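You operate a simulated robot arm through the tools that you are given. There is no shell and no other tool. Be economical: measure what you need, move in short steps, check, and stop when the job is done.

You run a simulated robot arm. Do the job below in one go: nothing can be reset, and whatever is moved stays where it is left.

Task
Open the left sink door, fetch the short jug from the left cupboard under the basin and set it on the slate bench, then shut the door. Take the full teal carton and leave it on the slate bench. Put one of the cards from the slate bench on top of the white box. Press the clear key two times. Push the caps drawer shut. Put the green plate on the teal bench. Put two of the filter cans from the teal bench in the black tray. Lift the tilt stand open. Any order will do. Set down upright: short jug, full teal carton.
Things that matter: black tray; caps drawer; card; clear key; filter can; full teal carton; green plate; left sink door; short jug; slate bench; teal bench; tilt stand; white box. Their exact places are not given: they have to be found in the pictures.

It is judged by the outcome, as a careful person would: the job done as asked, and still so three seconds after it is handed in. It fails if anything else is knocked over, pushed out of place, dropped, spilled or broken. A push-on lid holds only when it is set on centred and level and pressed home; a screw cap is set on level and turned clockwise until tight.

Robot
A 7-joint arm with a two-finger parallel gripper on a trunk, on a base that drives. Base frame: it is fixed to the floor where the robot stands at the start and does not move with it; the origin is under the middle of the robot, x ahead of it, y to its left, z up. Units: cm, degrees, N and s.
With the tool pointing down near the work surface it reaches from about 10 to 68 cm from the robot's upright axis, wherever it stands. Its first joint turns from -166.0 to 166.0 degrees. Places, roughly: black tray (24x17x4 cm) [160, 820, 90]; caps drawer [30, 720, 50]; card [175, 200, 100]; clear key [10, 750, 110]; filter can [150, 800, 100]; full teal carton [200, 0, 75]; green plate (13x9x3 cm) [70, 750, 90]; left sink door [50, -30, 40]; short jug (9x14x11 cm) [50, -40, 30]; slate bench [190, 220, 90]; teal bench [160, 810, 90]; tilt stand [-280, 280, 90]; white box (10x12x8 cm) [10, 430, 90]. Payload 1.57 kg.
The tool frame sits at the grasp point between the pads (the TCP): z along the fingers, y along the line on which they close. The tips reach 3 cm beyond it. The gripper opens to 11 cm. The fingers are 2.4 cm wide and 1.2 cm thick; the gripper's body (4.8 by 11.2 cm) begins 7.8 cm behind the TCP.
Orientation is that of the tool frame in the base frame, as [roll, pitch, yaw] about the fixed x, y, z axes, in that order (R = Rz(yaw) Ry(pitch) Rx(roll)). With the fingers straight down and closing along the base's y, the tool's x points along the base's -x, its y along +y and its z along -z.

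Tools
- The arm moves only by the tool servo_tool. Its argument "plan" is a list of rows, each a list of 7 numbers: the shift along the tool's x, y, z in units of 250 mm (1.0 is 250 mm), then the turn, a rotation vector about the tool's x, y, z in units of 45 degrees (1.0 is 45 degrees), then the closure in counts, from 0 (fully open) to 255 (shut). In form: [[dx, dy, dz, ax, ay, az, claw], ...]. A call has 1 to 10 rows; each row is the pose to reach, as a shift and turn from the pose commanded when the call began, along the tool's axes at that moment. A call with a number of a shift or a turn outside -1 to 1 is refused whole. Each row takes 0.2 s and may step no farther than 5 cm and 8.6 degrees from the row before; otherwise, or with a gripper value out of range, the whole call is refused. A pose out of reach is approached as far as the arm can. The call stops where the force on the tool passes 40 N (or 10 N more than at its start, if that is more) or the arm is blocked; 0.2 s more then pass. The fingers move at their own pace (about 4.5 cm/s each) and stop on an object; they squeeze with about 23 N. The grip force told is the motor's: it shows also when the fingers shut on nothing. Time passes only in rows, and 0.2 s behind the last, so rows that repeat a pose let the fingers close. It gives the time, the measured TCP pose, the force on the tool (base axes), the opening and the grip force at its end, in the units of the frame above (readings bear some noise), with the torque about the TCP (base axes, N m) and any sound that the robot's microphone picked up, and new pictures: "views" is both (left out), scene, wrist or none.
- Cameras (640 x 400 px; columns grow to the right, rows downward): "scene" is now at [0.57, 12.1, 132.85]; the picture's right is [-0.48, -0.88, 0.00], its down [-0.69, 0.38, -0.61] and it looks along [0.54, -0.29, -0.79] (base axes); focal length 273 px, centre (320, 200). "wrist" rides on the gripper at [7, 1.6, -14.1] in the tool frame; the picture's right is [-0.23, 0.97, 0.00], its down [-0.86, -0.20, -0.48] and it looks along [-0.47, -0.11, 0.88] (tool axes); focal length 222 px, centre (320, 200).
- raise_lower(by): slides the trunk up (or, below 0, down) by that many cm; the arm and the scene camera ride with it, the base frame stays. It gives what a move gives, with no picture.
- drive_base(legs): drives the robot by 1 to 6 legs, each [ahead, turn to the left] in cm and degrees, along the robot's own axes; the way and the turn of a leg run together, so that a leg with both is an arc; at most 150 cm and 180 degrees a leg. The arm and the cameras ride along, it lands a little off, and it stops where it bumps. It gives what a move gives, and a new picture of the scene camera.
- pan_tilt(pan, tilt): turns the head with the scene camera to pan (to the left, within 155 degrees either way) and tilt (down, from -29 to 69), counted from straight ahead of the robot. It gives what a move gives, and a new picture of the scene camera.
- probe_pixels(camera, pixels): for up to 12 pixels [column, row] of the newest picture of that camera ("zoom" is the newest enlarged one), the place [x, y, z] in the base frame of the surface seen there, good to about 0.3 cm. It takes no simulated time.
- close_up(camera, box): a new picture of the part [left, top, right, bottom] of that camera's present view, enlarged. It takes no simulated time.
- sign_off(): hands the job in; it is judged then, once.

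Go step by step. Measure first, check grasps and placings, and put right what went wrong. The budget is 329 turns and 360 pictures, counting those below and the enlarged ones. Unless the task says otherwise, let go and move clear before handing in.

The tools are called by a JSON object that holds its "name" and its "arguments". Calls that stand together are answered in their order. servo_tool: Moves the arm, as the interface text tells. Its arguments: {"type":"object","properties":{"plan":{"type":"array","items":{"type":"array","items":{"type":"number"}}},"views":{"type":"string","enum":["both","scene","wrist","none"]}},"required":["plan"]} The other tools are called the same way: raise_lower (by) slides the trunk up or down; drive_base (legs) drives the base; pan_tilt (pan, tilt) turns the head that bears the scene camera; probe_pixels (camera, pixels) gives the place of the surface under pixels of a picture; close_up (camera, box) takes an enlarged picture of a part of a camera's view; sign_off () hands the job in.

At the start:

```text
time: 0.0
ee_pos: [45.86, -15.17, 65.84]
ee_rot: [-180.0, 0.1, 180.0]
force: [1.5, -0.2, -0.7]
wrist_torque: [-0.01, 0.01, -0.02]
gripper_width: 11.0
grasp_force: 0.1
trunk travel left (down, up): [-27.5, 31.5]
robot x, y, heading: [0.21, -0.11, -0.2]
head pan, tilt: [-28.7, 52.4]
```

scene: 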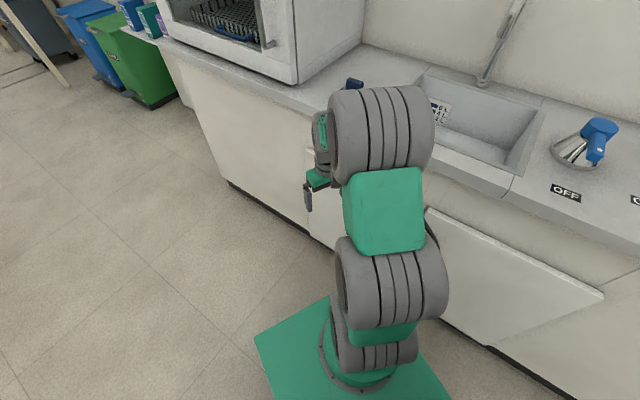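
wrist: 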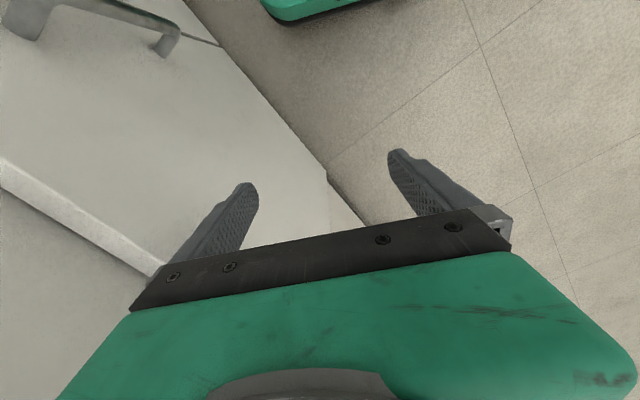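

The first picture shows the sink bench ahead and to the right, partly hidden by the arm. I'll look around with the head to find the cupboard door.

{"name": "pan_tilt", "arguments": {"pan": -50, "tilt": 50}}

{"name": "pan_tilt", "arguments": {"pan": 10, "tilt": 25}}

{"name": "pan_tilt", "arguments": {"pan": 70, "tilt": 20}}

```text
time: 0.8
ee_pos: [45.83, -15.12, 65.86]
ee_rot: [180.0, 0.0, -180.0]
force: [0.5, 0.7, -0.7]
wrist_torque: [-0.01, 0.0, -0.02]
gripper_width: 11.01
grasp_force: 0.1
trunk travel left (down, up): [-27.5, 31.5]
robot x, y, heading: [0.08, 0.27, -0.0]
head pan, tilt: [-50.0, 50.0]
```

scene: 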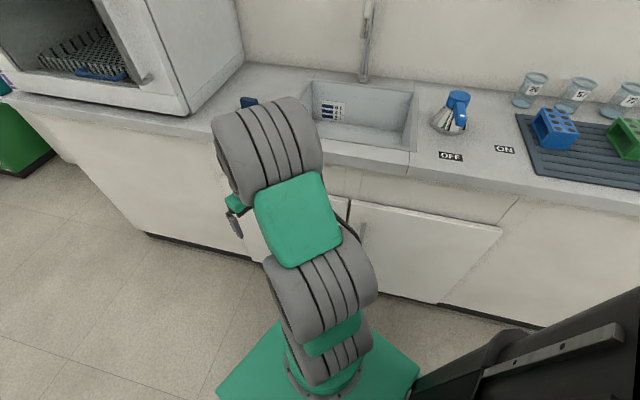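

```text
time: 2.1
ee_pos: [45.78, -15.11, 65.89]
ee_rot: [-180.0, 0.0, 180.0]
force: [0.9, -0.5, 0.6]
wrist_torque: [-0.02, -0.02, -0.01]
gripper_width: 11.0
grasp_force: 0.1
trunk travel left (down, up): [-27.5, 31.5]
robot x, y, heading: [0.62, 0.04, -0.2]
head pan, tilt: [10.0, 25.0]
```

scene: 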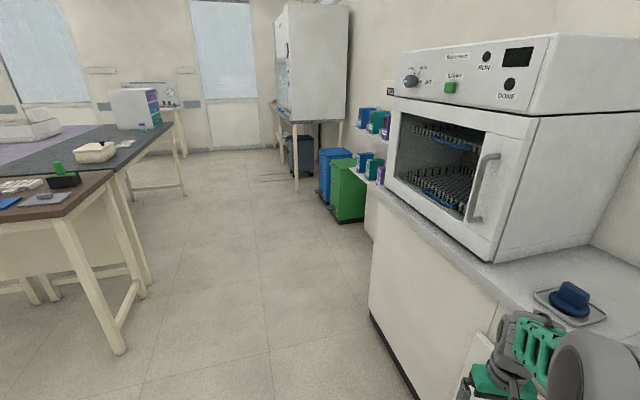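

```text
time: 3.5
ee_pos: [45.79, -15.16, 65.94]
ee_rot: [-179.9, 0.0, -180.0]
force: [0.5, -0.2, -0.8]
wrist_torque: [-0.02, -0.03, 0.0]
gripper_width: 11.01
grasp_force: 0.1
trunk travel left (down, up): [-27.5, 31.5]
robot x, y, heading: [0.14, -0.52, -0.2]
head pan, tilt: [70.0, 20.0]
```

scene: 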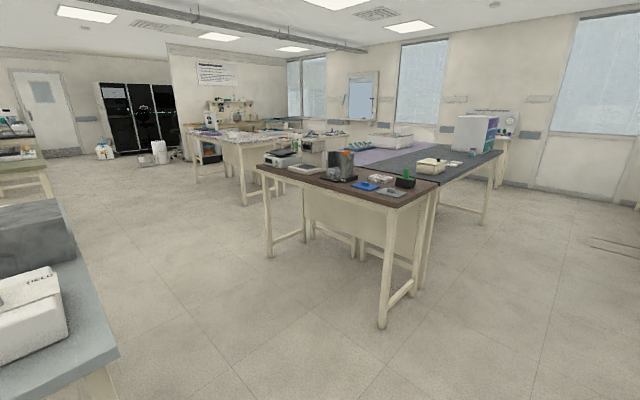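

The room is large: the sink bench is ahead and right, other benches lie to the left. I'll look back at the cupboard and probe the doors and bench edges.

{"name": "pan_tilt", "arguments": {"pan": -30, "tilt": 60}}

{"name": "close_up", "arguments": {"camera": "scene", "box": [200, 50, 560, 280]}}

{"name": "probe_pixels", "arguments": {"camera": "wrist", "pixels": [[100, 10], [165, 45], [30, 30], [80, 100], [150, 260], [20, 175], [250, 100], [320, 180]]}}

```text
time: 5.2
ee_pos: [45.77, -15.24, 66.06]
ee_rot: [180.0, 0.0, -180.0]
force: [0.4, -0.2, -0.4]
wrist_torque: [0.04, 0.0, 0.02]
gripper_width: 11.0
grasp_force: 0.0
trunk travel left (down, up): [-27.5, 31.5]
robot x, y, heading: [0.32, 0.1, 0.2]
head pan, tilt: [-30.0, 60.0]
```

scene: 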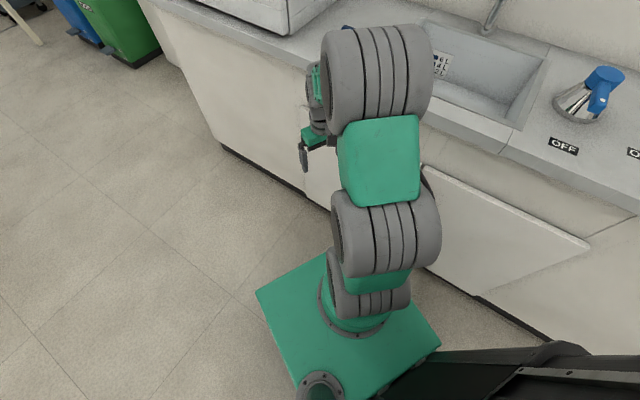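

```text
1.74 times, centred on (380, 165) of scene
```

zoom: 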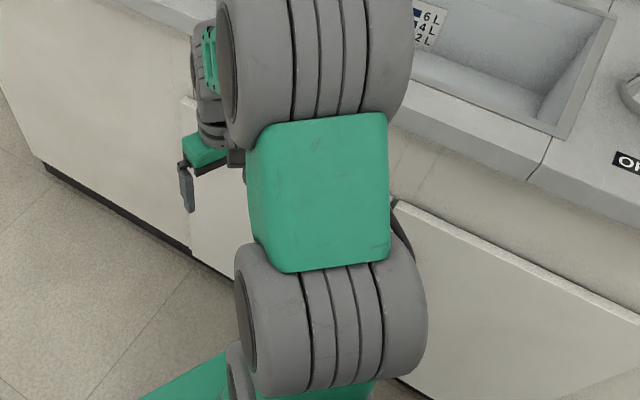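

```text
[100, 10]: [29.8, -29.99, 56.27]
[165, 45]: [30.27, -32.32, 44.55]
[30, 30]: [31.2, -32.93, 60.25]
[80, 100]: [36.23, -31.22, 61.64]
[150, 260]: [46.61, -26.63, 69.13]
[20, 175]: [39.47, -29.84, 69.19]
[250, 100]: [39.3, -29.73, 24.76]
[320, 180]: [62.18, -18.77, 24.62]
```

The wrist probes put the cupboard front on a line running about 25° in the base frame, with the left door's handle near (30,-31,45–60). I'll pull the arm in and check the base's size before turning to face the doors.

{"name": "servo_tool", "arguments": {"plan": [[0.16, 0, 0, 0, 0, 0, 0], [0.32, 0, 0, 0, 0, 0, 0], [0.48, 0, 0, 0, 0, 0, 0], [0.64, 0, 0, 0, 0, 0, 0]], "views": "scene"}}

{"name": "probe_pixels", "arguments": {"camera": "scene", "pixels": [[257, 290], [440, 343], [328, 252], [300, 390], [220, 146], [480, 295]]}}

```text
time: 6.2
ee_pos: [29.66, -15.19, 65.96]
ee_rot: [-180.0, 0.0, -180.0]
force: [0.2, 0.2, -0.1]
wrist_torque: [0.02, 0.0, 0.01]
gripper_width: 10.99
grasp_force: 0.1
trunk travel left (down, up): [-27.5, 31.5]
robot x, y, heading: [-0.01, 0.02, -0.2]
head pan, tilt: [-30.0, 60.0]
```

scene: 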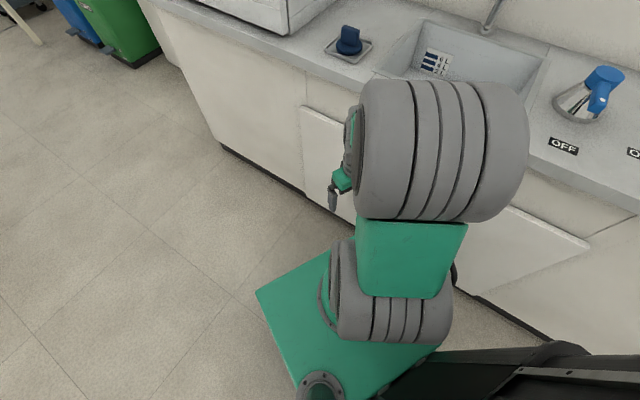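

```text
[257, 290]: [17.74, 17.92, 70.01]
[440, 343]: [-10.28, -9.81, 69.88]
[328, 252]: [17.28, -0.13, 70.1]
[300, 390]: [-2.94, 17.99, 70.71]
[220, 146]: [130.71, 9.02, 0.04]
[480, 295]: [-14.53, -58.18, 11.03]
```

The base plate is about 18 cm half-wide, so there is room to turn. I'll shift along the bench, face the cupboard and back off.

{"name": "drive_base", "arguments": {"legs": [[0, 25], [15, 0], [0, -90], [-28, 0]]}}

{"name": "pan_tilt", "arguments": {"pan": 0, "tilt": 50}}

```text
time: 14.2
ee_pos: [0.61, -1.76, 65.93]
ee_rot: [-180.0, -0.1, 116.0]
force: [-0.1, -0.3, -0.1]
wrist_torque: [0.0, -0.03, -0.04]
gripper_width: 11.0
grasp_force: 0.1
trunk travel left (down, up): [-27.5, 31.5]
robot x, y, heading: [1.26, 31.88, -64.2]
head pan, tilt: [-30.0, 60.0]
```

scene: 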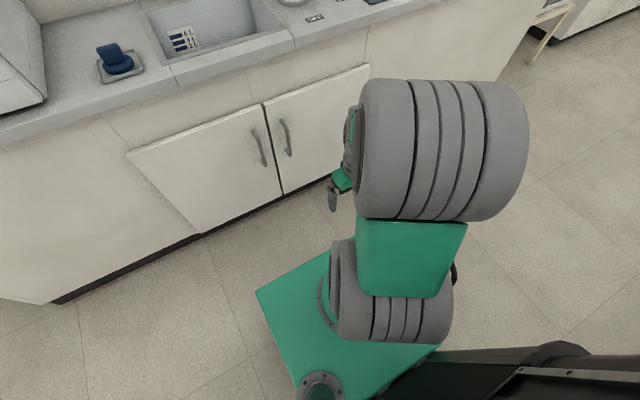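

```text
time: 15.1
ee_pos: [0.61, -1.74, 65.91]
ee_rot: [-180.0, 0.0, 116.0]
force: [0.5, -0.4, 0.5]
wrist_torque: [0.03, -0.02, -0.01]
gripper_width: 10.99
grasp_force: 0.0
trunk travel left (down, up): [-27.5, 31.5]
robot x, y, heading: [1.26, 31.27, -63.9]
head pan, tilt: [0.0, 50.0]
```

scene: 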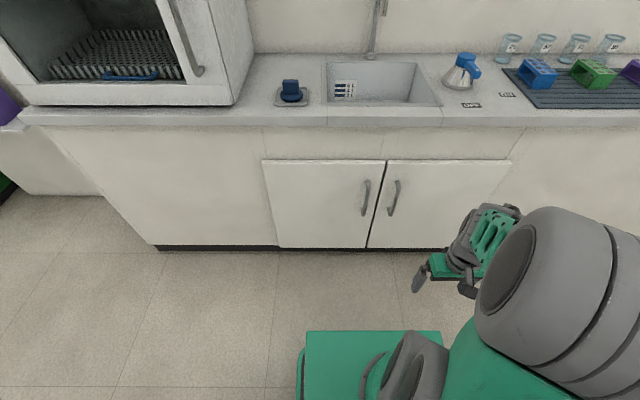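

Now I see the whole cupboard: left door from (262,160) to (385,160), with its handle near (365,197). I'll probe corners and the handle, and take a close-up.

{"name": "probe_pixels", "arguments": {"camera": "scene", "pixels": [[266, 166], [380, 166], [285, 240], [362, 242], [366, 183], [364, 198], [363, 212], [340, 200], [295, 200], [300, 122], [290, 265], [392, 198]]}}

{"name": "close_up", "arguments": {"camera": "scene", "box": [250, 150, 420, 256]}}

```text
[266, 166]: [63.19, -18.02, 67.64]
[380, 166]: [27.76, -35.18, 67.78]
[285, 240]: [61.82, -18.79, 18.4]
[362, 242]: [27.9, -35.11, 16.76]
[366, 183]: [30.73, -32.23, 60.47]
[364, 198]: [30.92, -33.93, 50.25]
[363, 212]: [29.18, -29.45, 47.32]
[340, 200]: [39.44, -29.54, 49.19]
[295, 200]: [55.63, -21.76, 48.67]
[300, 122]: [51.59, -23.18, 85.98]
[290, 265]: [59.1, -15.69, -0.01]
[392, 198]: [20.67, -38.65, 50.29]
```

```text
3.76 times, centred on (335, 203) of scene
```

zoom: 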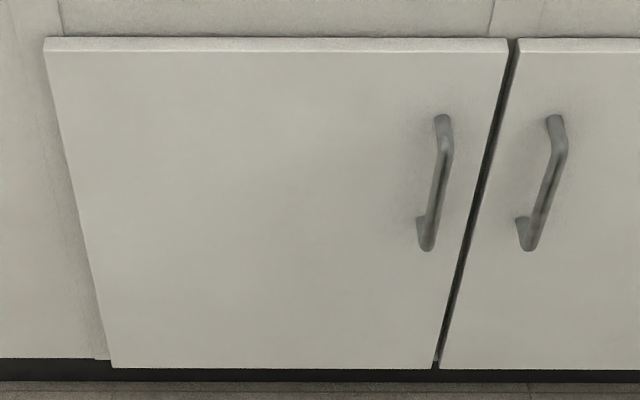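

Next I probe the handle bar more exactly in the close-up.

{"name": "probe_pixels", "arguments": {"camera": "zoom", "pixels": [[441, 125], [446, 145], [444, 160], [440, 180], [436, 200], [431, 225], [426, 245], [418, 228]]}}

{"name": "raise_lower", "arguments": {"by": -12}}

```text
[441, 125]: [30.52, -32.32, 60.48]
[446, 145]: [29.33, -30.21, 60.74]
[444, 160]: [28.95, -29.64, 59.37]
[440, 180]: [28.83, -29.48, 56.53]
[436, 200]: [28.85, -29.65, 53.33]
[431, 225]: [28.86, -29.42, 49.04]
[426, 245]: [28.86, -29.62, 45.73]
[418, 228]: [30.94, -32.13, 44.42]
```

```text
time: 16.6
ee_pos: [0.62, -1.82, 53.84]
ee_rot: [-179.9, 0.1, 116.0]
force: [0.2, -0.2, -0.4]
wrist_torque: [0.0, 0.01, 0.01]
gripper_width: 11.02
grasp_force: 0.0
trunk travel left (down, up): [-15.5, 43.5]
robot x, y, heading: [1.55, 31.64, -64.1]
head pan, tilt: [0.0, 50.0]
```

The handle bar stands at about (29.2,-30.0), z 45–60, 67 cm ahead of the robot. I'll swing the tool level, facing the cupboard, while moving forward.

{"name": "servo_tool", "arguments": {"plan": [[-0.1, 0.05, 0, 0, -0.1667, 0, 0], [-0.2, 0.1, 0, 0, -0.333, 0, 0], [-0.3, 0.15, 0, 0, -0.5, 0, 0], [-0.4, 0.2, 0, 0, -0.667, 0, 0], [-0.5, 0.25, 0, 0, -0.8333, 0, 0], [-0.6, 0.3, 0, 0, -1.0, 0, 0]], "views": "none"}}

{"name": "servo_tool", "arguments": {"plan": [[0, 0.04, 0, 0, -0.1667, 0, 0], [0, 0.08, 0, 0, -0.333, 0, 0], [0, 0.12, 0, 0, -0.5, 0, 0], [0, 0.16, 0, 0, -0.667, 0, 0], [0, 0.2, 0, 0, -0.8333, 0, 0], [0, 0.24, 0, 0, -1.0, 0, 0]]}}

```text
time: 18.0
ee_pos: [13.82, -11.78, 54.12]
ee_rot: [-180.0, 45.1, 116.0]
force: [-0.2, -0.1, -0.6]
wrist_torque: [0.04, 0.01, 0.04]
gripper_width: 11.03
grasp_force: 0.1
trunk travel left (down, up): [-15.5, 43.5]
robot x, y, heading: [1.1, 31.76, -63.9]
head pan, tilt: [0.0, 50.0]
```

```text
time: 19.5
ee_pos: [20.62, -12.46, 59.22]
ee_rot: [-169.3, 86.7, 125.4]
force: [-0.3, 0.8, 0.1]
wrist_torque: [0.02, -0.01, -0.01]
gripper_width: 11.0
grasp_force: 0.1
out of reach, approached as far as the arm can: row 5, 6
trunk travel left (down, up): [-15.5, 43.5]
robot x, y, heading: [1.33, 31.45, -63.9]
head pan, tilt: [0.0, 50.0]
stopped in row 6: the arm was blocked; the commanded pose is now the measured one
```

scene: 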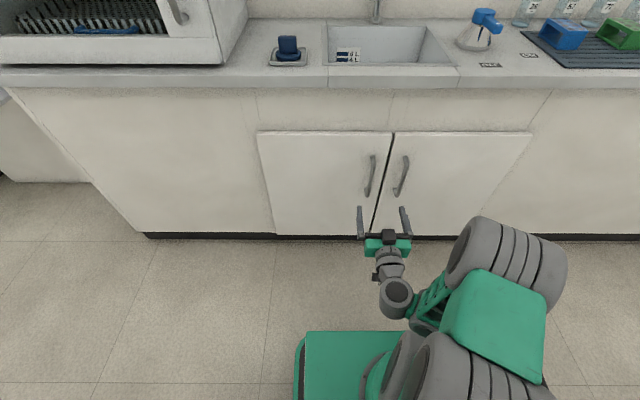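
wrist: 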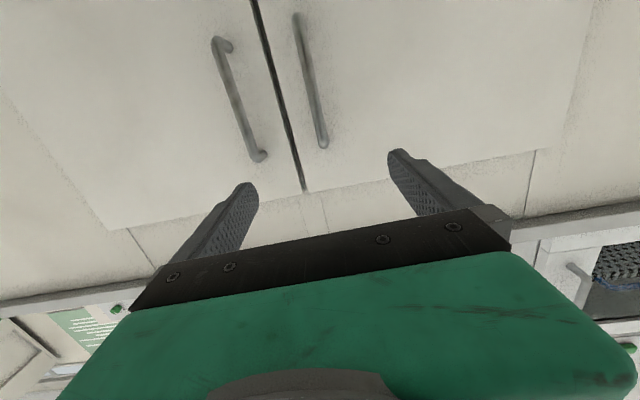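

The tool is nearly level and laterally in line with the bar (about 19.5 cm short). I'll advance and lower to the bar's middle height, with fingers open.

{"name": "servo_tool", "arguments": {"plan": [[0.06, 0, 0.1, 0, 0, 0, 0], [0.12, 0, 0.2, 0, 0, 0, 0], [0.18, 0, 0.3, 0, -0.035, 0, 0], [0.24, 0, 0.4, 0, -0.07, 0, 0]]}}

```text
time: 20.1
ee_pos: [21.1, -11.91, 54.26]
ee_rot: [174.9, 79.7, 108.2]
force: [0.9, 0.2, -0.4]
wrist_torque: [0.0, -0.04, 0.01]
gripper_width: 11.01
grasp_force: 0.1
trunk travel left (down, up): [-15.5, 43.5]
robot x, y, heading: [1.51, 31.7, -64.0]
head pan, tilt: [0.0, 50.0]
stopped in row 2: the arm was blocked; the commanded pose is now the measured one
```

scene: 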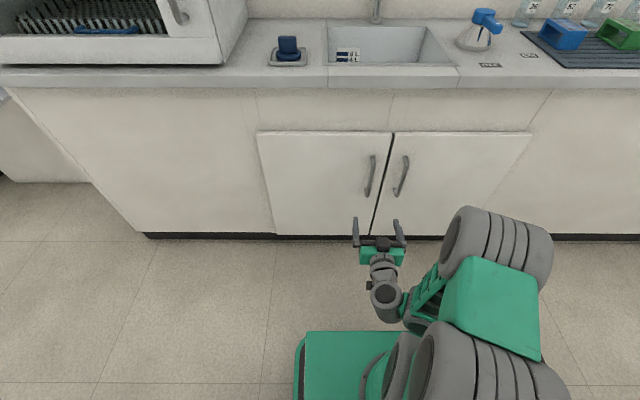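
wrist: 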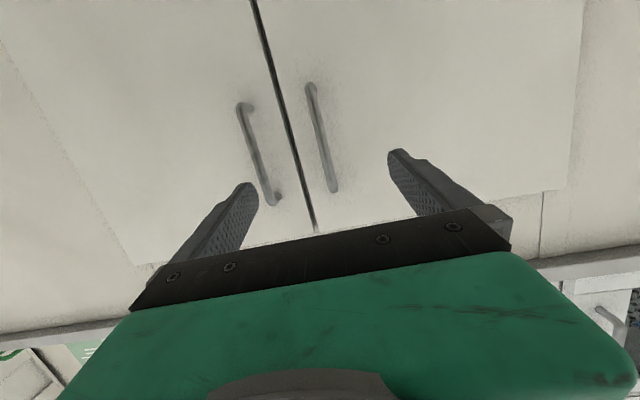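

The arm hit its own limit at this tilt. I'll ease the tilt back while going forward and then try levelling at longer reach.

{"name": "servo_tool", "arguments": {"plan": [[0, 0, 0.0, 0, 0.15, 0, 0], [0, 0, 0.1, 0, 0.3, 0, 0], [-0.03, 0, 0.2, 0, 0.4, 0, 0], [-0.07, 0, 0.3, 0, 0.5, 0, 0], [-0.1, 0, 0.4, 0, 0.5, 0, 0]]}}

```text
time: 21.3
ee_pos: [25.0, -21.32, 54.7]
ee_rot: [178.4, 56.9, 111.7]
force: [0.1, -0.8, -0.5]
wrist_torque: [0.01, -0.02, 0.0]
gripper_width: 11.01
grasp_force: 0.1
out of reach, approached as far as the arm can: row 2
trunk travel left (down, up): [-15.5, 43.5]
robot x, y, heading: [1.53, 31.21, -63.9]
head pan, tilt: [0.0, 50.0]
```

scene: 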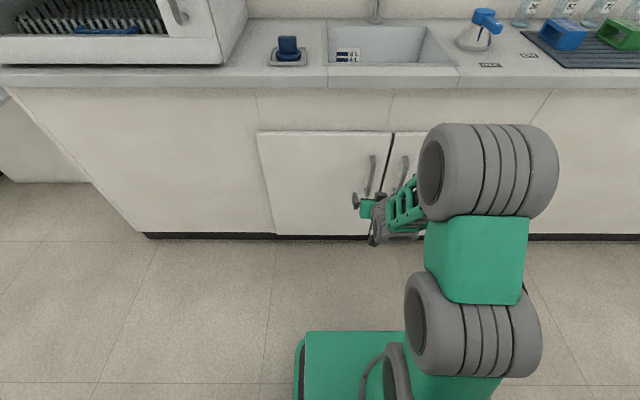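
wrist: 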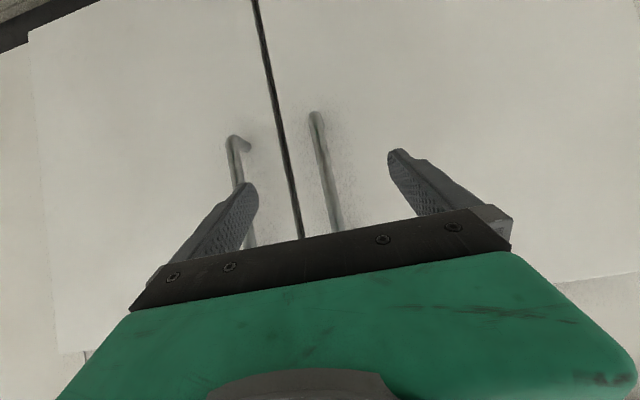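

At this 33° down-tilt the arm is free, and a tilted grasp of the vertical bar works as well. I'll advance about 9.5 cm to straddle the bar, then close.

{"name": "servo_tool", "arguments": {"plan": [[-0.04, 0.007, 0.09, -0.0745, 0, -0.0485, 0], [-0.08, 0.014, 0.18, -0.0745, 0, -0.0485, 0], [-0.12, 0.021, 0.27, -0.0745, 0, -0.0485, 0], [-0.157, 0.028, 0.351, -0.0745, 0, -0.0485, 0], [-0.157, 0.028, 0.351, -0.0745, 0, -0.0485, 0]]}}

```text
time: 22.5
ee_pos: [29.45, -29.75, 53.11]
ee_rot: [178.3, 57.1, 115.7]
force: [0.0, -0.8, 0.0]
wrist_torque: [0.02, -0.01, 0.01]
gripper_width: 11.01
grasp_force: 0.1
trunk travel left (down, up): [-15.5, 43.5]
robot x, y, heading: [1.21, 31.99, -64.0]
head pan, tilt: [0.0, 50.0]
```

scene: 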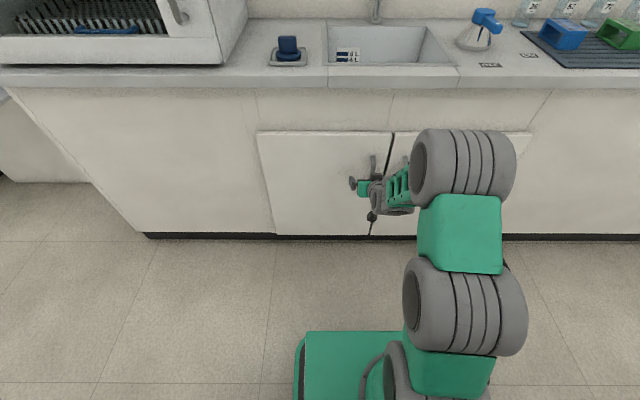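
wrist: 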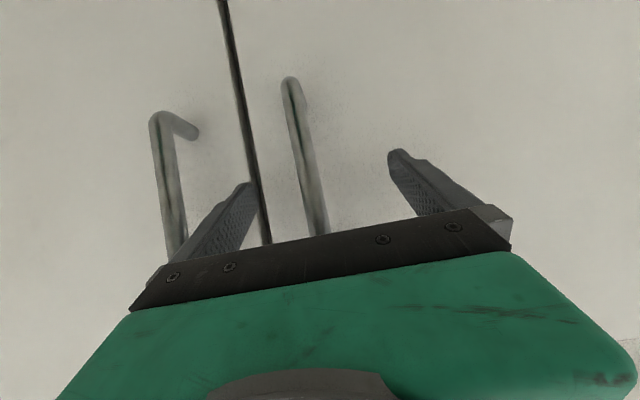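

The bar at (305,160) in the wrist view is between the fingers. I close on it.

{"name": "servo_tool", "arguments": {"plan": [[0, 0, 0, 0, 0, 0, 255], [0, 0, 0, 0, 0, 0, 255], [0, 0, 0, 0, 0, 0, 255], [0, 0, 0, 0, 0, 0, 255], [0, 0, 0, 0, 0, 0, 255], [0, 0, 0, 0, 0, 0, 255], [0, 0, 0, 0, 0, 0, 255]], "views": "wrist"}}

```text
time: 24.1
ee_pos: [28.88, -29.98, 53.2]
ee_rot: [179.0, 57.1, 115.8]
force: [-37.8, -13.6, -0.4]
wrist_torque: [-0.45, 0.55, -0.24]
gripper_width: 1.63
grasp_force: 27.3
trunk travel left (down, up): [-15.5, 43.5]
robot x, y, heading: [1.33, 31.63, -64.4]
head pan, tilt: [0.0, 50.0]
```

wrist: 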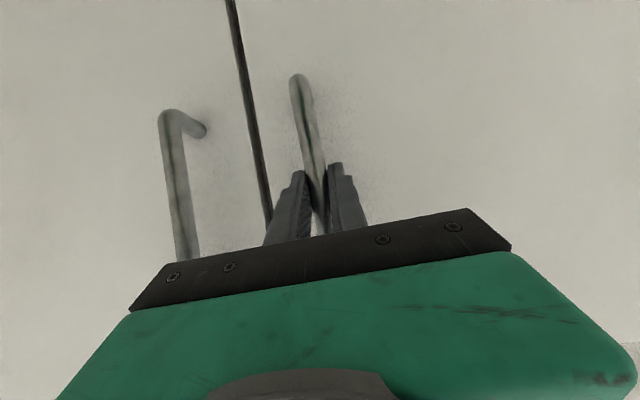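

The grip is firm (27 N), with some sideways strain to undo. I start pulling the door along its arc (hinge near (63.5,-18), radius 36 cm).

{"name": "servo_tool", "arguments": {"plan": [[0, -0.022, 0, 0, 0, 0, 255], [0.034, -0.015, -0.053, 0, 0, 0, 255], [0.068, -0.002, -0.105, 0, 0, 0, 255], [0.102, 0.012, -0.157, 0, 0, 0, 255], [0.135, 0.028, -0.209, 0, 0, 0, 255], [0.168, 0.048, -0.26, 0, 0, 0, 255], [0.2, 0.069, -0.309, 0, 0, 0, 255], [0.263, 0.12, -0.407, 0, 0, 0, 255]]}}

```text
time: 25.9
ee_pos: [26.9, -17.36, 53.17]
ee_rot: [178.0, 57.2, 115.8]
force: [13.8, -0.2, -1.8]
wrist_torque: [0.12, 1.03, 0.14]
gripper_width: 1.6
grasp_force: 31.6
trunk travel left (down, up): [-15.5, 43.5]
robot x, y, heading: [1.09, 31.6, -63.8]
head pan, tilt: [0.0, 50.0]
```

scene: 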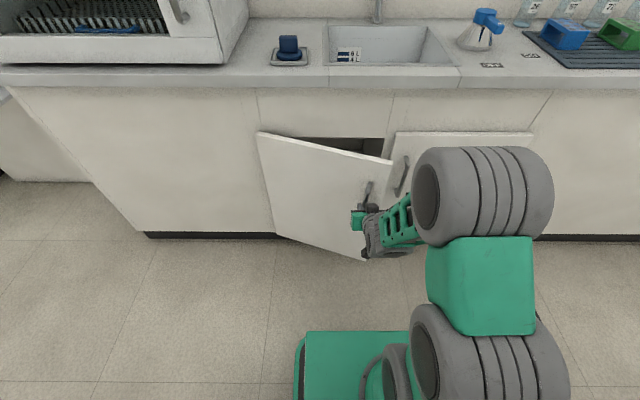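
wrist: 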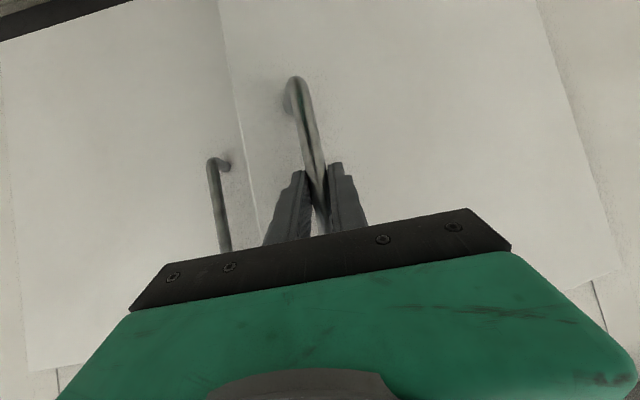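

The door is about 20° open and following well. I continue the arc to about 45°.

{"name": "servo_tool", "arguments": {"plan": [[0.03, 0.035, -0.046, 0, 0, 0, 255], [0.06, 0.07, -0.093, 0, 0, 0, 255], [0.09, 0.105, -0.137, 0, 0, 0, 255], [0.117, 0.14, -0.181, 0, 0, 0, 255], [0.145, 0.18, -0.224, 0, 0, 0, 255], [0.171, 0.22, -0.265, 0, 0, 0, 255], [0.197, 0.262, -0.304, 0, 0, 0, 255], [0.221, 0.307, -0.342, 0, 0, 0, 255], [0.245, 0.354, -0.379, 0, 0, 0, 255], [0.267, 0.403, -0.413, 0, 0, 0, 255]]}}

```text
time: 28.1
ee_pos: [30.03, -2.11, 53.28]
ee_rot: [178.5, 56.9, 116.0]
force: [12.7, -5.8, -21.1]
wrist_torque: [-0.62, 0.71, 0.15]
gripper_width: 1.61
grasp_force: 31.4
trunk travel left (down, up): [-15.5, 43.5]
robot x, y, heading: [1.09, 31.55, -64.1]
head pan, tilt: [0.0, 50.0]
```

scene: 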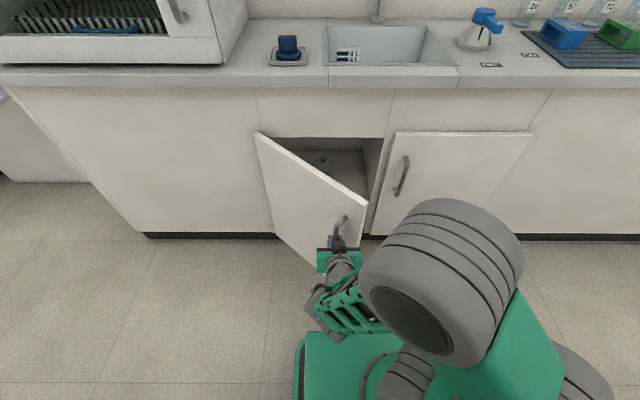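
wrist: 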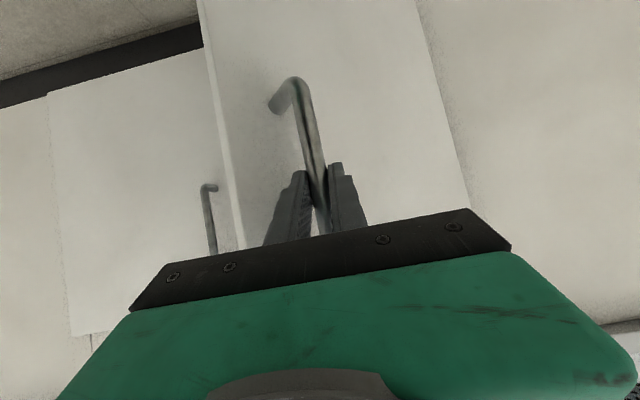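

The door is about 45° open. I'll open the fingers a little (the door edge is near the right finger), then back straight out.

{"name": "servo_tool", "arguments": {"plan": [[0, 0, 0, 0, 0, 0, 170], [0, 0, 0, 0, 0, 0, 170], [0, 0, 0, 0, 0, 0, 170], [0.044, 0, -0.067, 0, 0, 0, 170], [0.087, 0, -0.135, 0, 0, 0, 170], [0.13, 0, -0.2, 0, 0, 0, 170], [0.174, 0, -0.269, 0, 0, 0, 170]]}}

```text
time: 29.6
ee_pos: [27.02, 3.63, 54.07]
ee_rot: [178.5, 58.2, 115.6]
force: [2.2, -8.2, 2.9]
wrist_torque: [0.54, 0.22, 0.37]
gripper_width: 3.67
grasp_force: 0.0
trunk travel left (down, up): [-15.5, 43.5]
robot x, y, heading: [1.26, 31.49, -64.0]
head pan, tilt: [0.0, 50.0]
stopped in row 7: the force on the tool passed its limit at 165 N (the readings are from after the stop); the commanded pose is now the measured one
```

scene: 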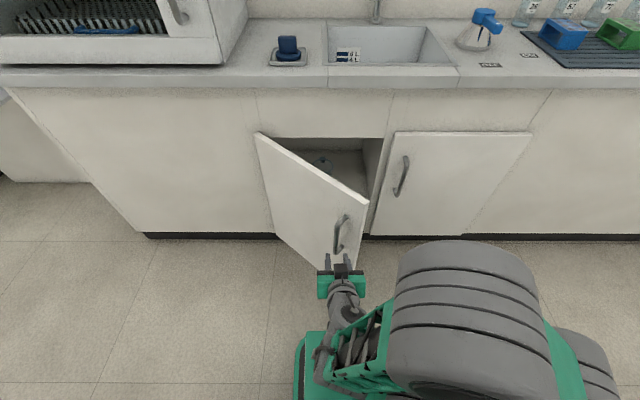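
wrist: 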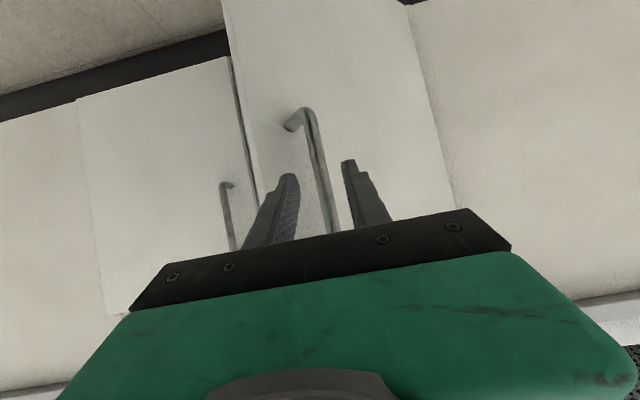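

The hand touched the robot's own base when pulling close, but it's clear of the handle. I'll drive the base back 12 cm to get room.

{"name": "drive_base", "arguments": {"legs": [[-12, 0]]}}

{"name": "servo_tool", "arguments": {"plan": [[-0.05, -0.1, 0.08, 0, 0, 0, 255], [-0.08, -0.2, 0.12, 0, 0, 0, 255], [-0.08, -0.3, 0.12, 0, 0, 0, 255], [-0.08, -0.4, 0.12, 0, 0, 0, 255], [-0.08, -0.5, 0.12, 0, 0, 0, 255], [-0.08, -0.6, 0.12, 0, 0, 0, 255]]}}

```text
time: 30.8
ee_pos: [21.77, 14.28, 53.93]
ee_rot: [178.4, 58.2, 115.7]
force: [8.8, -19.8, 0.0]
wrist_torque: [0.08, 0.01, -0.06]
gripper_width: 3.64
grasp_force: 0.1
trunk travel left (down, up): [-15.5, 43.5]
robot x, y, heading: [-3.81, 42.05, -64.0]
head pan, tilt: [0.0, 50.0]
```

scene: 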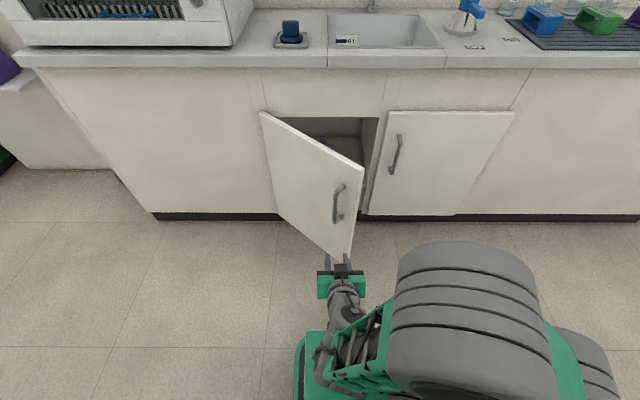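

```text
time: 32.2
ee_pos: [10.0, 4.06, 53.85]
ee_rot: [178.5, 58.3, 115.7]
force: [0.3, -0.3, -0.2]
wrist_torque: [-0.02, -0.02, -0.04]
gripper_width: 0.0
grasp_force: 20.8
trunk travel left (down, up): [-15.5, 43.5]
robot x, y, heading: [-3.99, 41.93, -63.9]
head pan, tilt: [0.0, 50.0]
```

scene: 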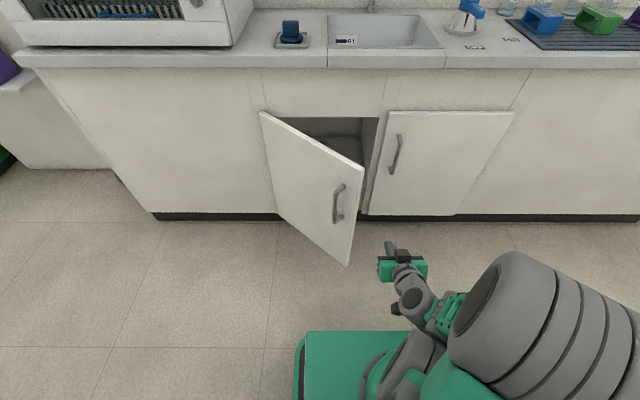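
wrist: 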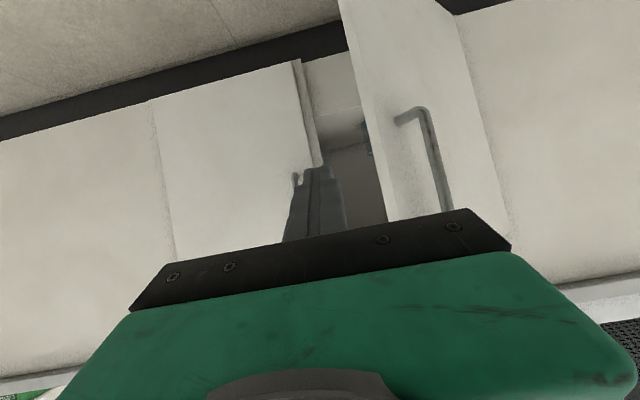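

The finger is right of the door's edge at d≈43 cm from the front. I'll go forward past the door edge while turning the tool left, so the fingers meet the inner face.

{"name": "servo_tool", "arguments": {"plan": [[-0.096, 0, 0.156, 0, 0, 0, 255], [-0.193, 0, 0.313, -0.1, 0, -0.06, 255], [-0.29, 0, 0.47, -0.24, 0, -0.15, 255], [-0.386, 0, 0.626, -0.38, 0, -0.235, 255], [-0.483, 0, 0.783, -0.52, 0, -0.32, 255]]}}

```text
time: 33.4
ee_pos: [20.38, -16.33, 53.81]
ee_rot: [178.5, 58.6, 143.4]
force: [0.3, 0.2, 1.0]
wrist_torque: [0.05, 0.04, 0.01]
gripper_width: 0.0
grasp_force: 21.3
trunk travel left (down, up): [-15.5, 43.5]
robot x, y, heading: [-3.84, 42.11, -64.1]
head pan, tilt: [0.0, 50.0]
```

scene: 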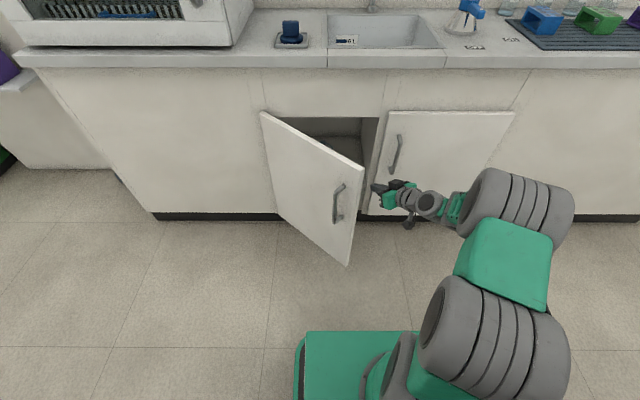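
wrist: 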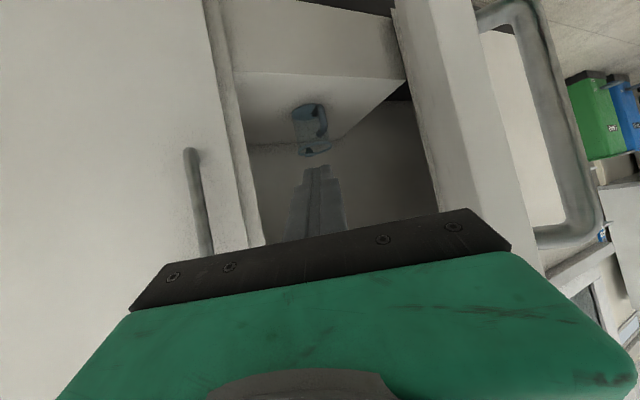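

The jug is visible inside at (312,130). Now I sweep left against the door's inner face to swing it wide open.

{"name": "servo_tool", "arguments": {"plan": [[-0.027, 0.099, 0.045, 0, 0, 0, 255], [-0.054, 0.198, 0.089, 0, 0, 0, 255], [-0.082, 0.297, 0.134, 0, 0, 0, 255], [-0.109, 0.396, 0.178, 0, 0, 0, 255], [-0.136, 0.496, 0.223, 0, 0, 0, 255], [-0.163, 0.595, 0.268, 0, 0, 0, 255], [-0.19, 0.694, 0.312, 0, 0, 0, 255], [-0.218, 0.793, 0.357, 0, 0, 0, 255], [-0.245, 0.892, 0.401, 0, 0, 0, 255], [-0.272, 0.991, 0.446, 0, 0, 0, 255]]}}

```text
time: 34.1
ee_pos: [25.44, -13.71, 53.78]
ee_rot: [178.7, 58.4, 142.8]
force: [-9.8, 2.6, 4.4]
wrist_torque: [0.17, -0.53, 0.73]
gripper_width: 0.0
grasp_force: 21.5
trunk travel left (down, up): [-15.5, 43.5]
robot x, y, heading: [-3.97, 42.27, -64.2]
head pan, tilt: [0.0, 50.0]
stopped in row 3: the force on the tool passed its limit at 53 N (the readings are from after the stop); the commanded pose is now the measured one
```

scene: 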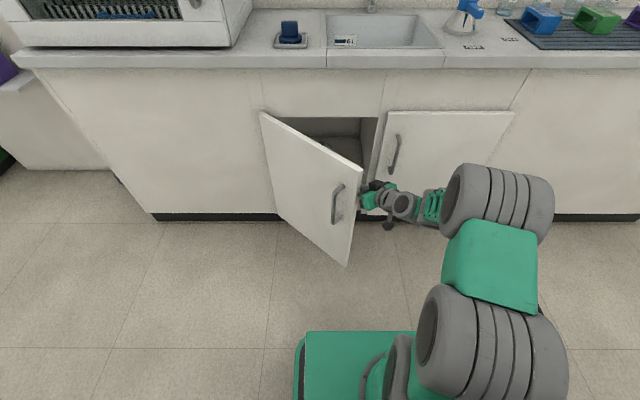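
wrist: 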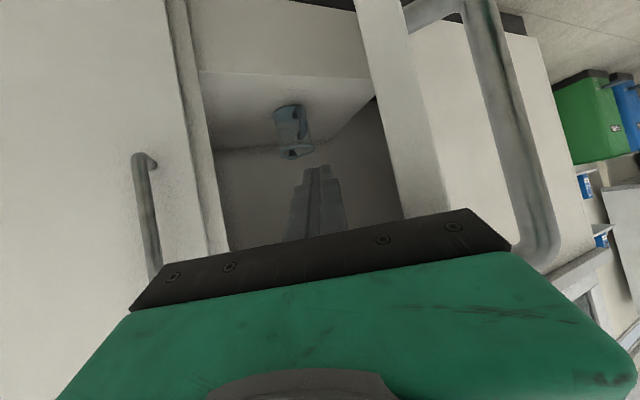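

The hand's body met the door edge too quickly. I'll push again more slowly.

{"name": "servo_tool", "arguments": {"plan": [[-0.007, 0.025, 0.011, 0, 0, 0, 255], [-0.014, 0.05, 0.022, 0, 0, 0, 255], [-0.021, 0.08, 0.034, 0, 0, 0, 255], [-0.03, 0.11, 0.05, 0, 0, 0, 255], [-0.041, 0.15, 0.067, 0, 0, 0, 255], [-0.052, 0.19, 0.085, 0, 0, 0, 255], [-0.063, 0.23, 0.103, 0, 0, 0, 255], [-0.074, 0.27, 0.121, 0, 0, 0, 255], [-0.085, 0.31, 0.14, 0, 0, 0, 255], [-0.096, 0.35, 0.157, 0, 0, 0, 255]]}}

```text
time: 34.5
ee_pos: [25.36, -13.56, 53.83]
ee_rot: [178.8, 58.3, 142.6]
force: [-18.6, 4.8, 10.0]
wrist_torque: [0.42, -1.02, 1.38]
gripper_width: 0.0
grasp_force: 21.4
trunk travel left (down, up): [-15.5, 43.5]
robot x, y, heading: [-3.65, 42.35, -64.4]
head pan, tilt: [0.0, 50.0]
stopped in row 1: the force on the tool passed its limit at 48 N (the readings are from after the stop); the commanded pose is now the measured one
```

scene: 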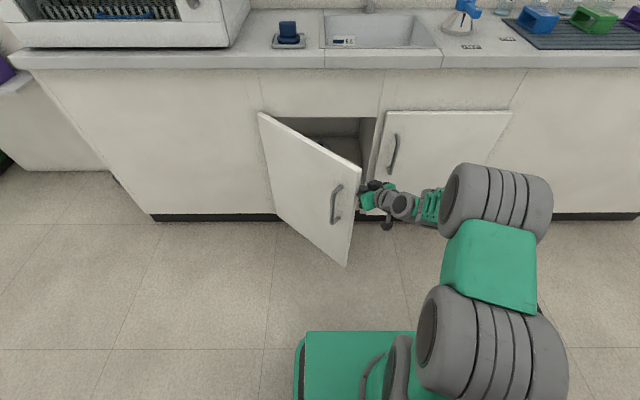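
wrist: 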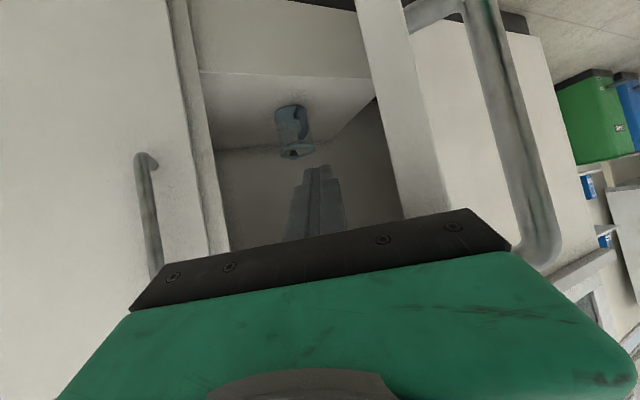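

The contact force points along the door, so the hand's body was pushing on the door's end edge. I'll step right 3 cm, drive forward 8 cm so the hand is behind the door, then push.

{"name": "servo_tool", "arguments": {"plan": [[0.014, -0.05, -0.022, 0, 0, 0, 255], [0.029, -0.106, -0.048, 0, 0, 0, 255]], "views": "none"}}

{"name": "drive_base", "arguments": {"legs": [[9, 0]]}}

{"name": "servo_tool", "arguments": {"plan": [[-0.014, 0.05, 0.022, 0, 0, 0, 255], [-0.027, 0.1, 0.045, 0, 0, 0, 255], [-0.041, 0.15, 0.067, 0, 0, 0, 255], [-0.054, 0.2, 0.09, 0, 0, 0, 255], [-0.068, 0.25, 0.112, 0, 0, 0, 255], [-0.082, 0.3, 0.135, 0, 0, 0, 255], [-0.096, 0.35, 0.157, 0, 0, 0, 255], [-0.11, 0.4, 0.18, 0, 0, 0, 255], [-0.123, 0.45, 0.202, 0, 0, 0, 255], [-0.137, 0.5, 0.225, 0, 0, 0, 255]]}}

```text
time: 35.1
ee_pos: [22.97, -14.89, 53.47]
ee_rot: [178.7, 58.2, 142.7]
force: [-0.2, 0.0, 0.1]
wrist_torque: [0.02, 0.01, 0.02]
gripper_width: 0.0
grasp_force: 21.0
trunk travel left (down, up): [-15.5, 43.5]
robot x, y, heading: [-3.95, 42.15, -64.4]
head pan, tilt: [0.0, 50.0]
```

```text
time: 36.2
ee_pos: [26.83, -22.96, 53.57]
ee_rot: [178.8, 58.2, 142.6]
force: [-0.2, 0.2, -0.9]
wrist_torque: [-0.02, 0.0, -0.01]
gripper_width: 0.0
grasp_force: 21.7
trunk travel left (down, up): [-15.5, 43.5]
robot x, y, heading: [-0.08, 34.23, -64.5]
head pan, tilt: [0.0, 50.0]
```

scene: 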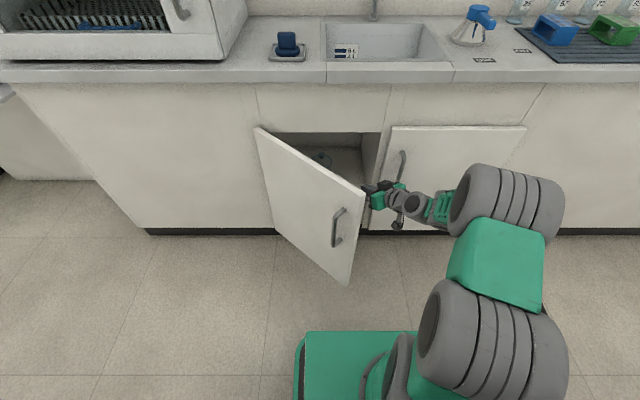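

```text
time: 38.4
ee_pos: [39.34, -16.69, 53.64]
ee_rot: [178.7, 58.3, 142.6]
force: [-0.6, 0.2, 0.1]
wrist_torque: [-0.02, 0.02, -0.01]
gripper_width: 0.01
grasp_force: 21.0
trunk travel left (down, up): [-15.5, 43.5]
robot x, y, heading: [0.01, 34.05, -64.4]
head pan, tilt: [0.0, 50.0]
```

scene: 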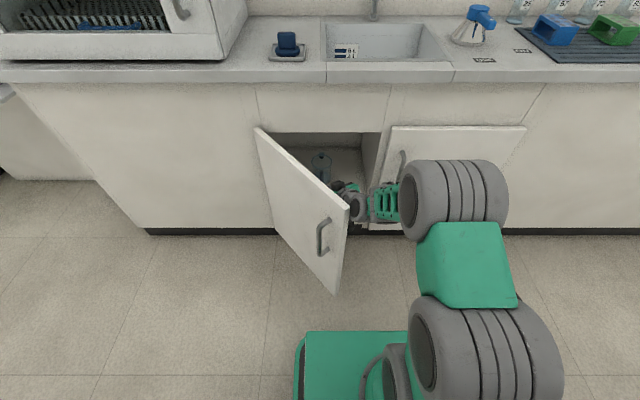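
wrist: 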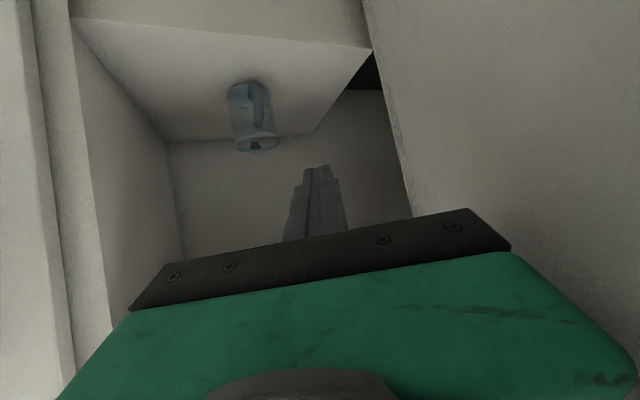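

The door swings freely with the push. I continue the sweep.

{"name": "servo_tool", "arguments": {"plan": [[-0.01, 0.055, 0.016, 0, 0, 0, 255], [-0.02, 0.11, 0.032, 0, 0, 0, 255], [-0.03, 0.165, 0.048, 0, 0, 0, 255], [-0.04, 0.22, 0.064, 0, 0, 0, 255], [-0.05, 0.275, 0.08, 0, 0, 0, 255], [-0.06, 0.33, 0.096, 0, 0, 0, 255], [-0.07, 0.385, 0.112, 0, 0, 0, 255], [-0.08, 0.44, 0.128, 0, 0, 0, 255], [-0.09, 0.495, 0.144, 0, 0, 0, 255], [-0.1, 0.55, 0.16, 0, 0, 0, 255]]}}

```text
time: 40.6
ee_pos: [51.42, -8.33, 53.96]
ee_rot: [178.6, 58.2, 142.7]
force: [0.6, -0.3, 0.1]
wrist_torque: [0.0, -0.02, 0.02]
gripper_width: 0.03
grasp_force: 21.5
trunk travel left (down, up): [-15.5, 43.5]
robot x, y, heading: [-0.11, 34.17, -64.3]
head pan, tilt: [0.0, 50.0]
```

scene: 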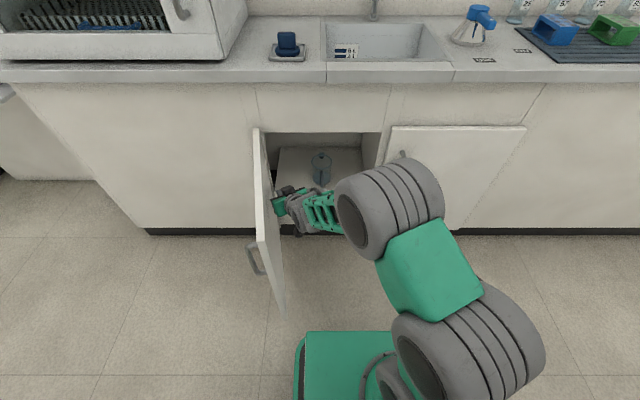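
wrist: 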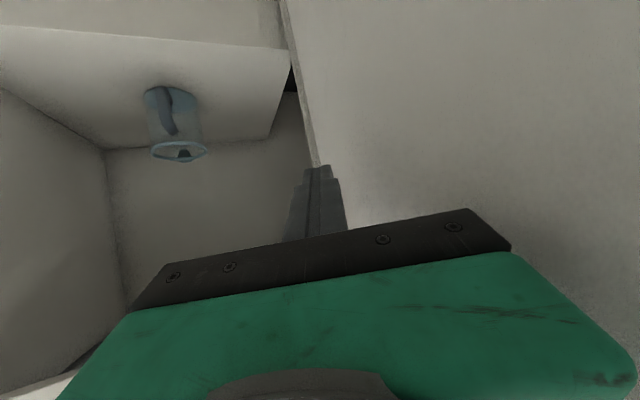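

The door is about 80° open and the jug stands inside at (320,168). I take a close-up and probe it.

{"name": "close_up", "arguments": {"camera": "scene", "box": [260, 125, 390, 206]}}

{"name": "close_up", "arguments": {"camera": "wrist", "box": [100, 60, 260, 180]}}

{"name": "probe_pixels", "arguments": {"camera": "scene", "pixels": [[320, 155], [314, 158], [328, 158], [320, 170], [313, 180], [322, 186], [329, 180], [300, 170], [345, 170], [290, 140]]}}

{"name": "probe_pixels", "arguments": {"camera": "wrist", "pixels": [[158, 152], [180, 160], [202, 150], [160, 120], [190, 120], [155, 92], [180, 90], [120, 110], [220, 110], [170, 110]]}}

```text
4.92 times, centred on (325, 166) of scene
```

zoom: 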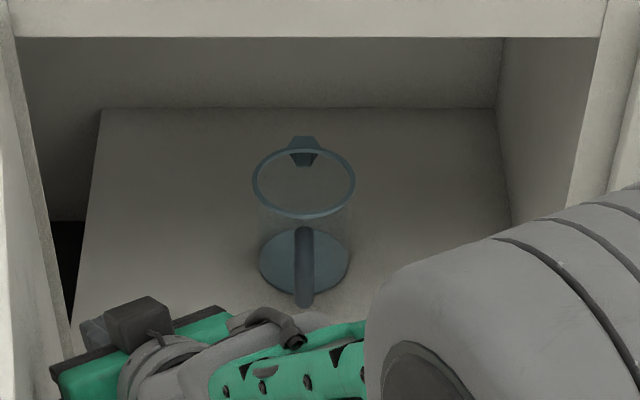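

```text
3.33 times, centred on (180, 120) of wrist
```

zoom: 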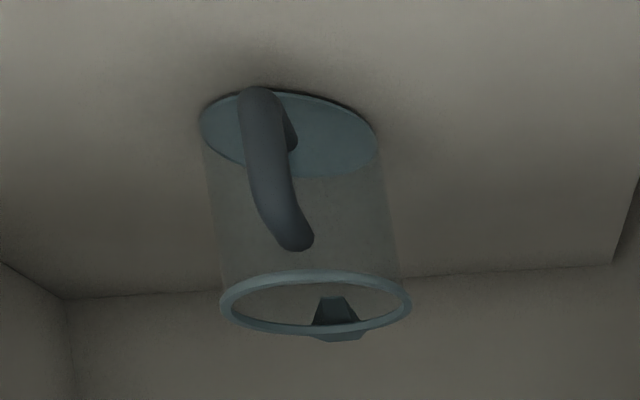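

```text
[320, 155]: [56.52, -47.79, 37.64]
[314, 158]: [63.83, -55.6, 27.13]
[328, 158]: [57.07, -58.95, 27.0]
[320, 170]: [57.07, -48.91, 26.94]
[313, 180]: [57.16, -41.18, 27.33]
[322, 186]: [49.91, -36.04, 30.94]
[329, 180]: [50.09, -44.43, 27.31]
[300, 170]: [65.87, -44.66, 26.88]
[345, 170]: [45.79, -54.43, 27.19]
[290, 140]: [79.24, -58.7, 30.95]
```

```text
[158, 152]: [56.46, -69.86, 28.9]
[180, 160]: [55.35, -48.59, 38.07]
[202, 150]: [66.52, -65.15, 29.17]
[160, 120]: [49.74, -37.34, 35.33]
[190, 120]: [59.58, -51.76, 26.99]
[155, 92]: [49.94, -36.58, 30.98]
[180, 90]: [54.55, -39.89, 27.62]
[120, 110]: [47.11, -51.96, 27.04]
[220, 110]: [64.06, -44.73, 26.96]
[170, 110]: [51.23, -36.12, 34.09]
```

I probe the jug's rim, base disc and handle in the wrist close-up.

{"name": "probe_pixels", "arguments": {"camera": "zoom", "pixels": [[226, 300], [405, 300], [320, 271], [205, 125], [370, 140], [330, 160], [300, 105], [260, 100], [270, 150], [290, 235], [335, 325], [265, 328]]}}

{"name": "close_up", "arguments": {"camera": "scene", "box": [280, 140, 360, 190]}}

```text
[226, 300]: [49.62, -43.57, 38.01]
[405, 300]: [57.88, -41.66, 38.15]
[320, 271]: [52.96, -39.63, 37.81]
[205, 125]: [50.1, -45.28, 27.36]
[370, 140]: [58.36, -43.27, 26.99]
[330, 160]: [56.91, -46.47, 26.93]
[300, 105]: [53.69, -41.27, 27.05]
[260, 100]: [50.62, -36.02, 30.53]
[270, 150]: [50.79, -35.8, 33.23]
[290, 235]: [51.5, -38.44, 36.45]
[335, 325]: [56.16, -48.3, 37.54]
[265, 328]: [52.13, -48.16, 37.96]
```

```text
8.00 times, centred on (320, 165) of scene
```

zoom: 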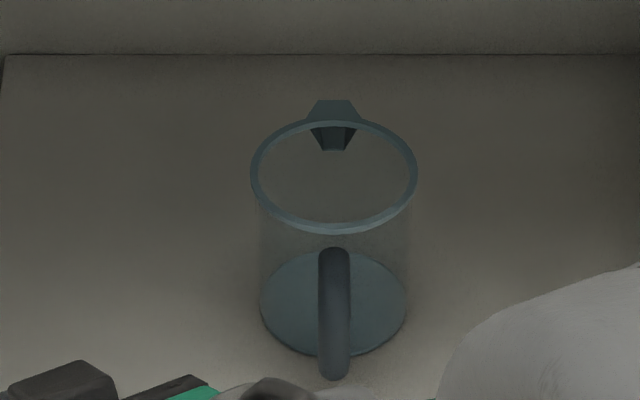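

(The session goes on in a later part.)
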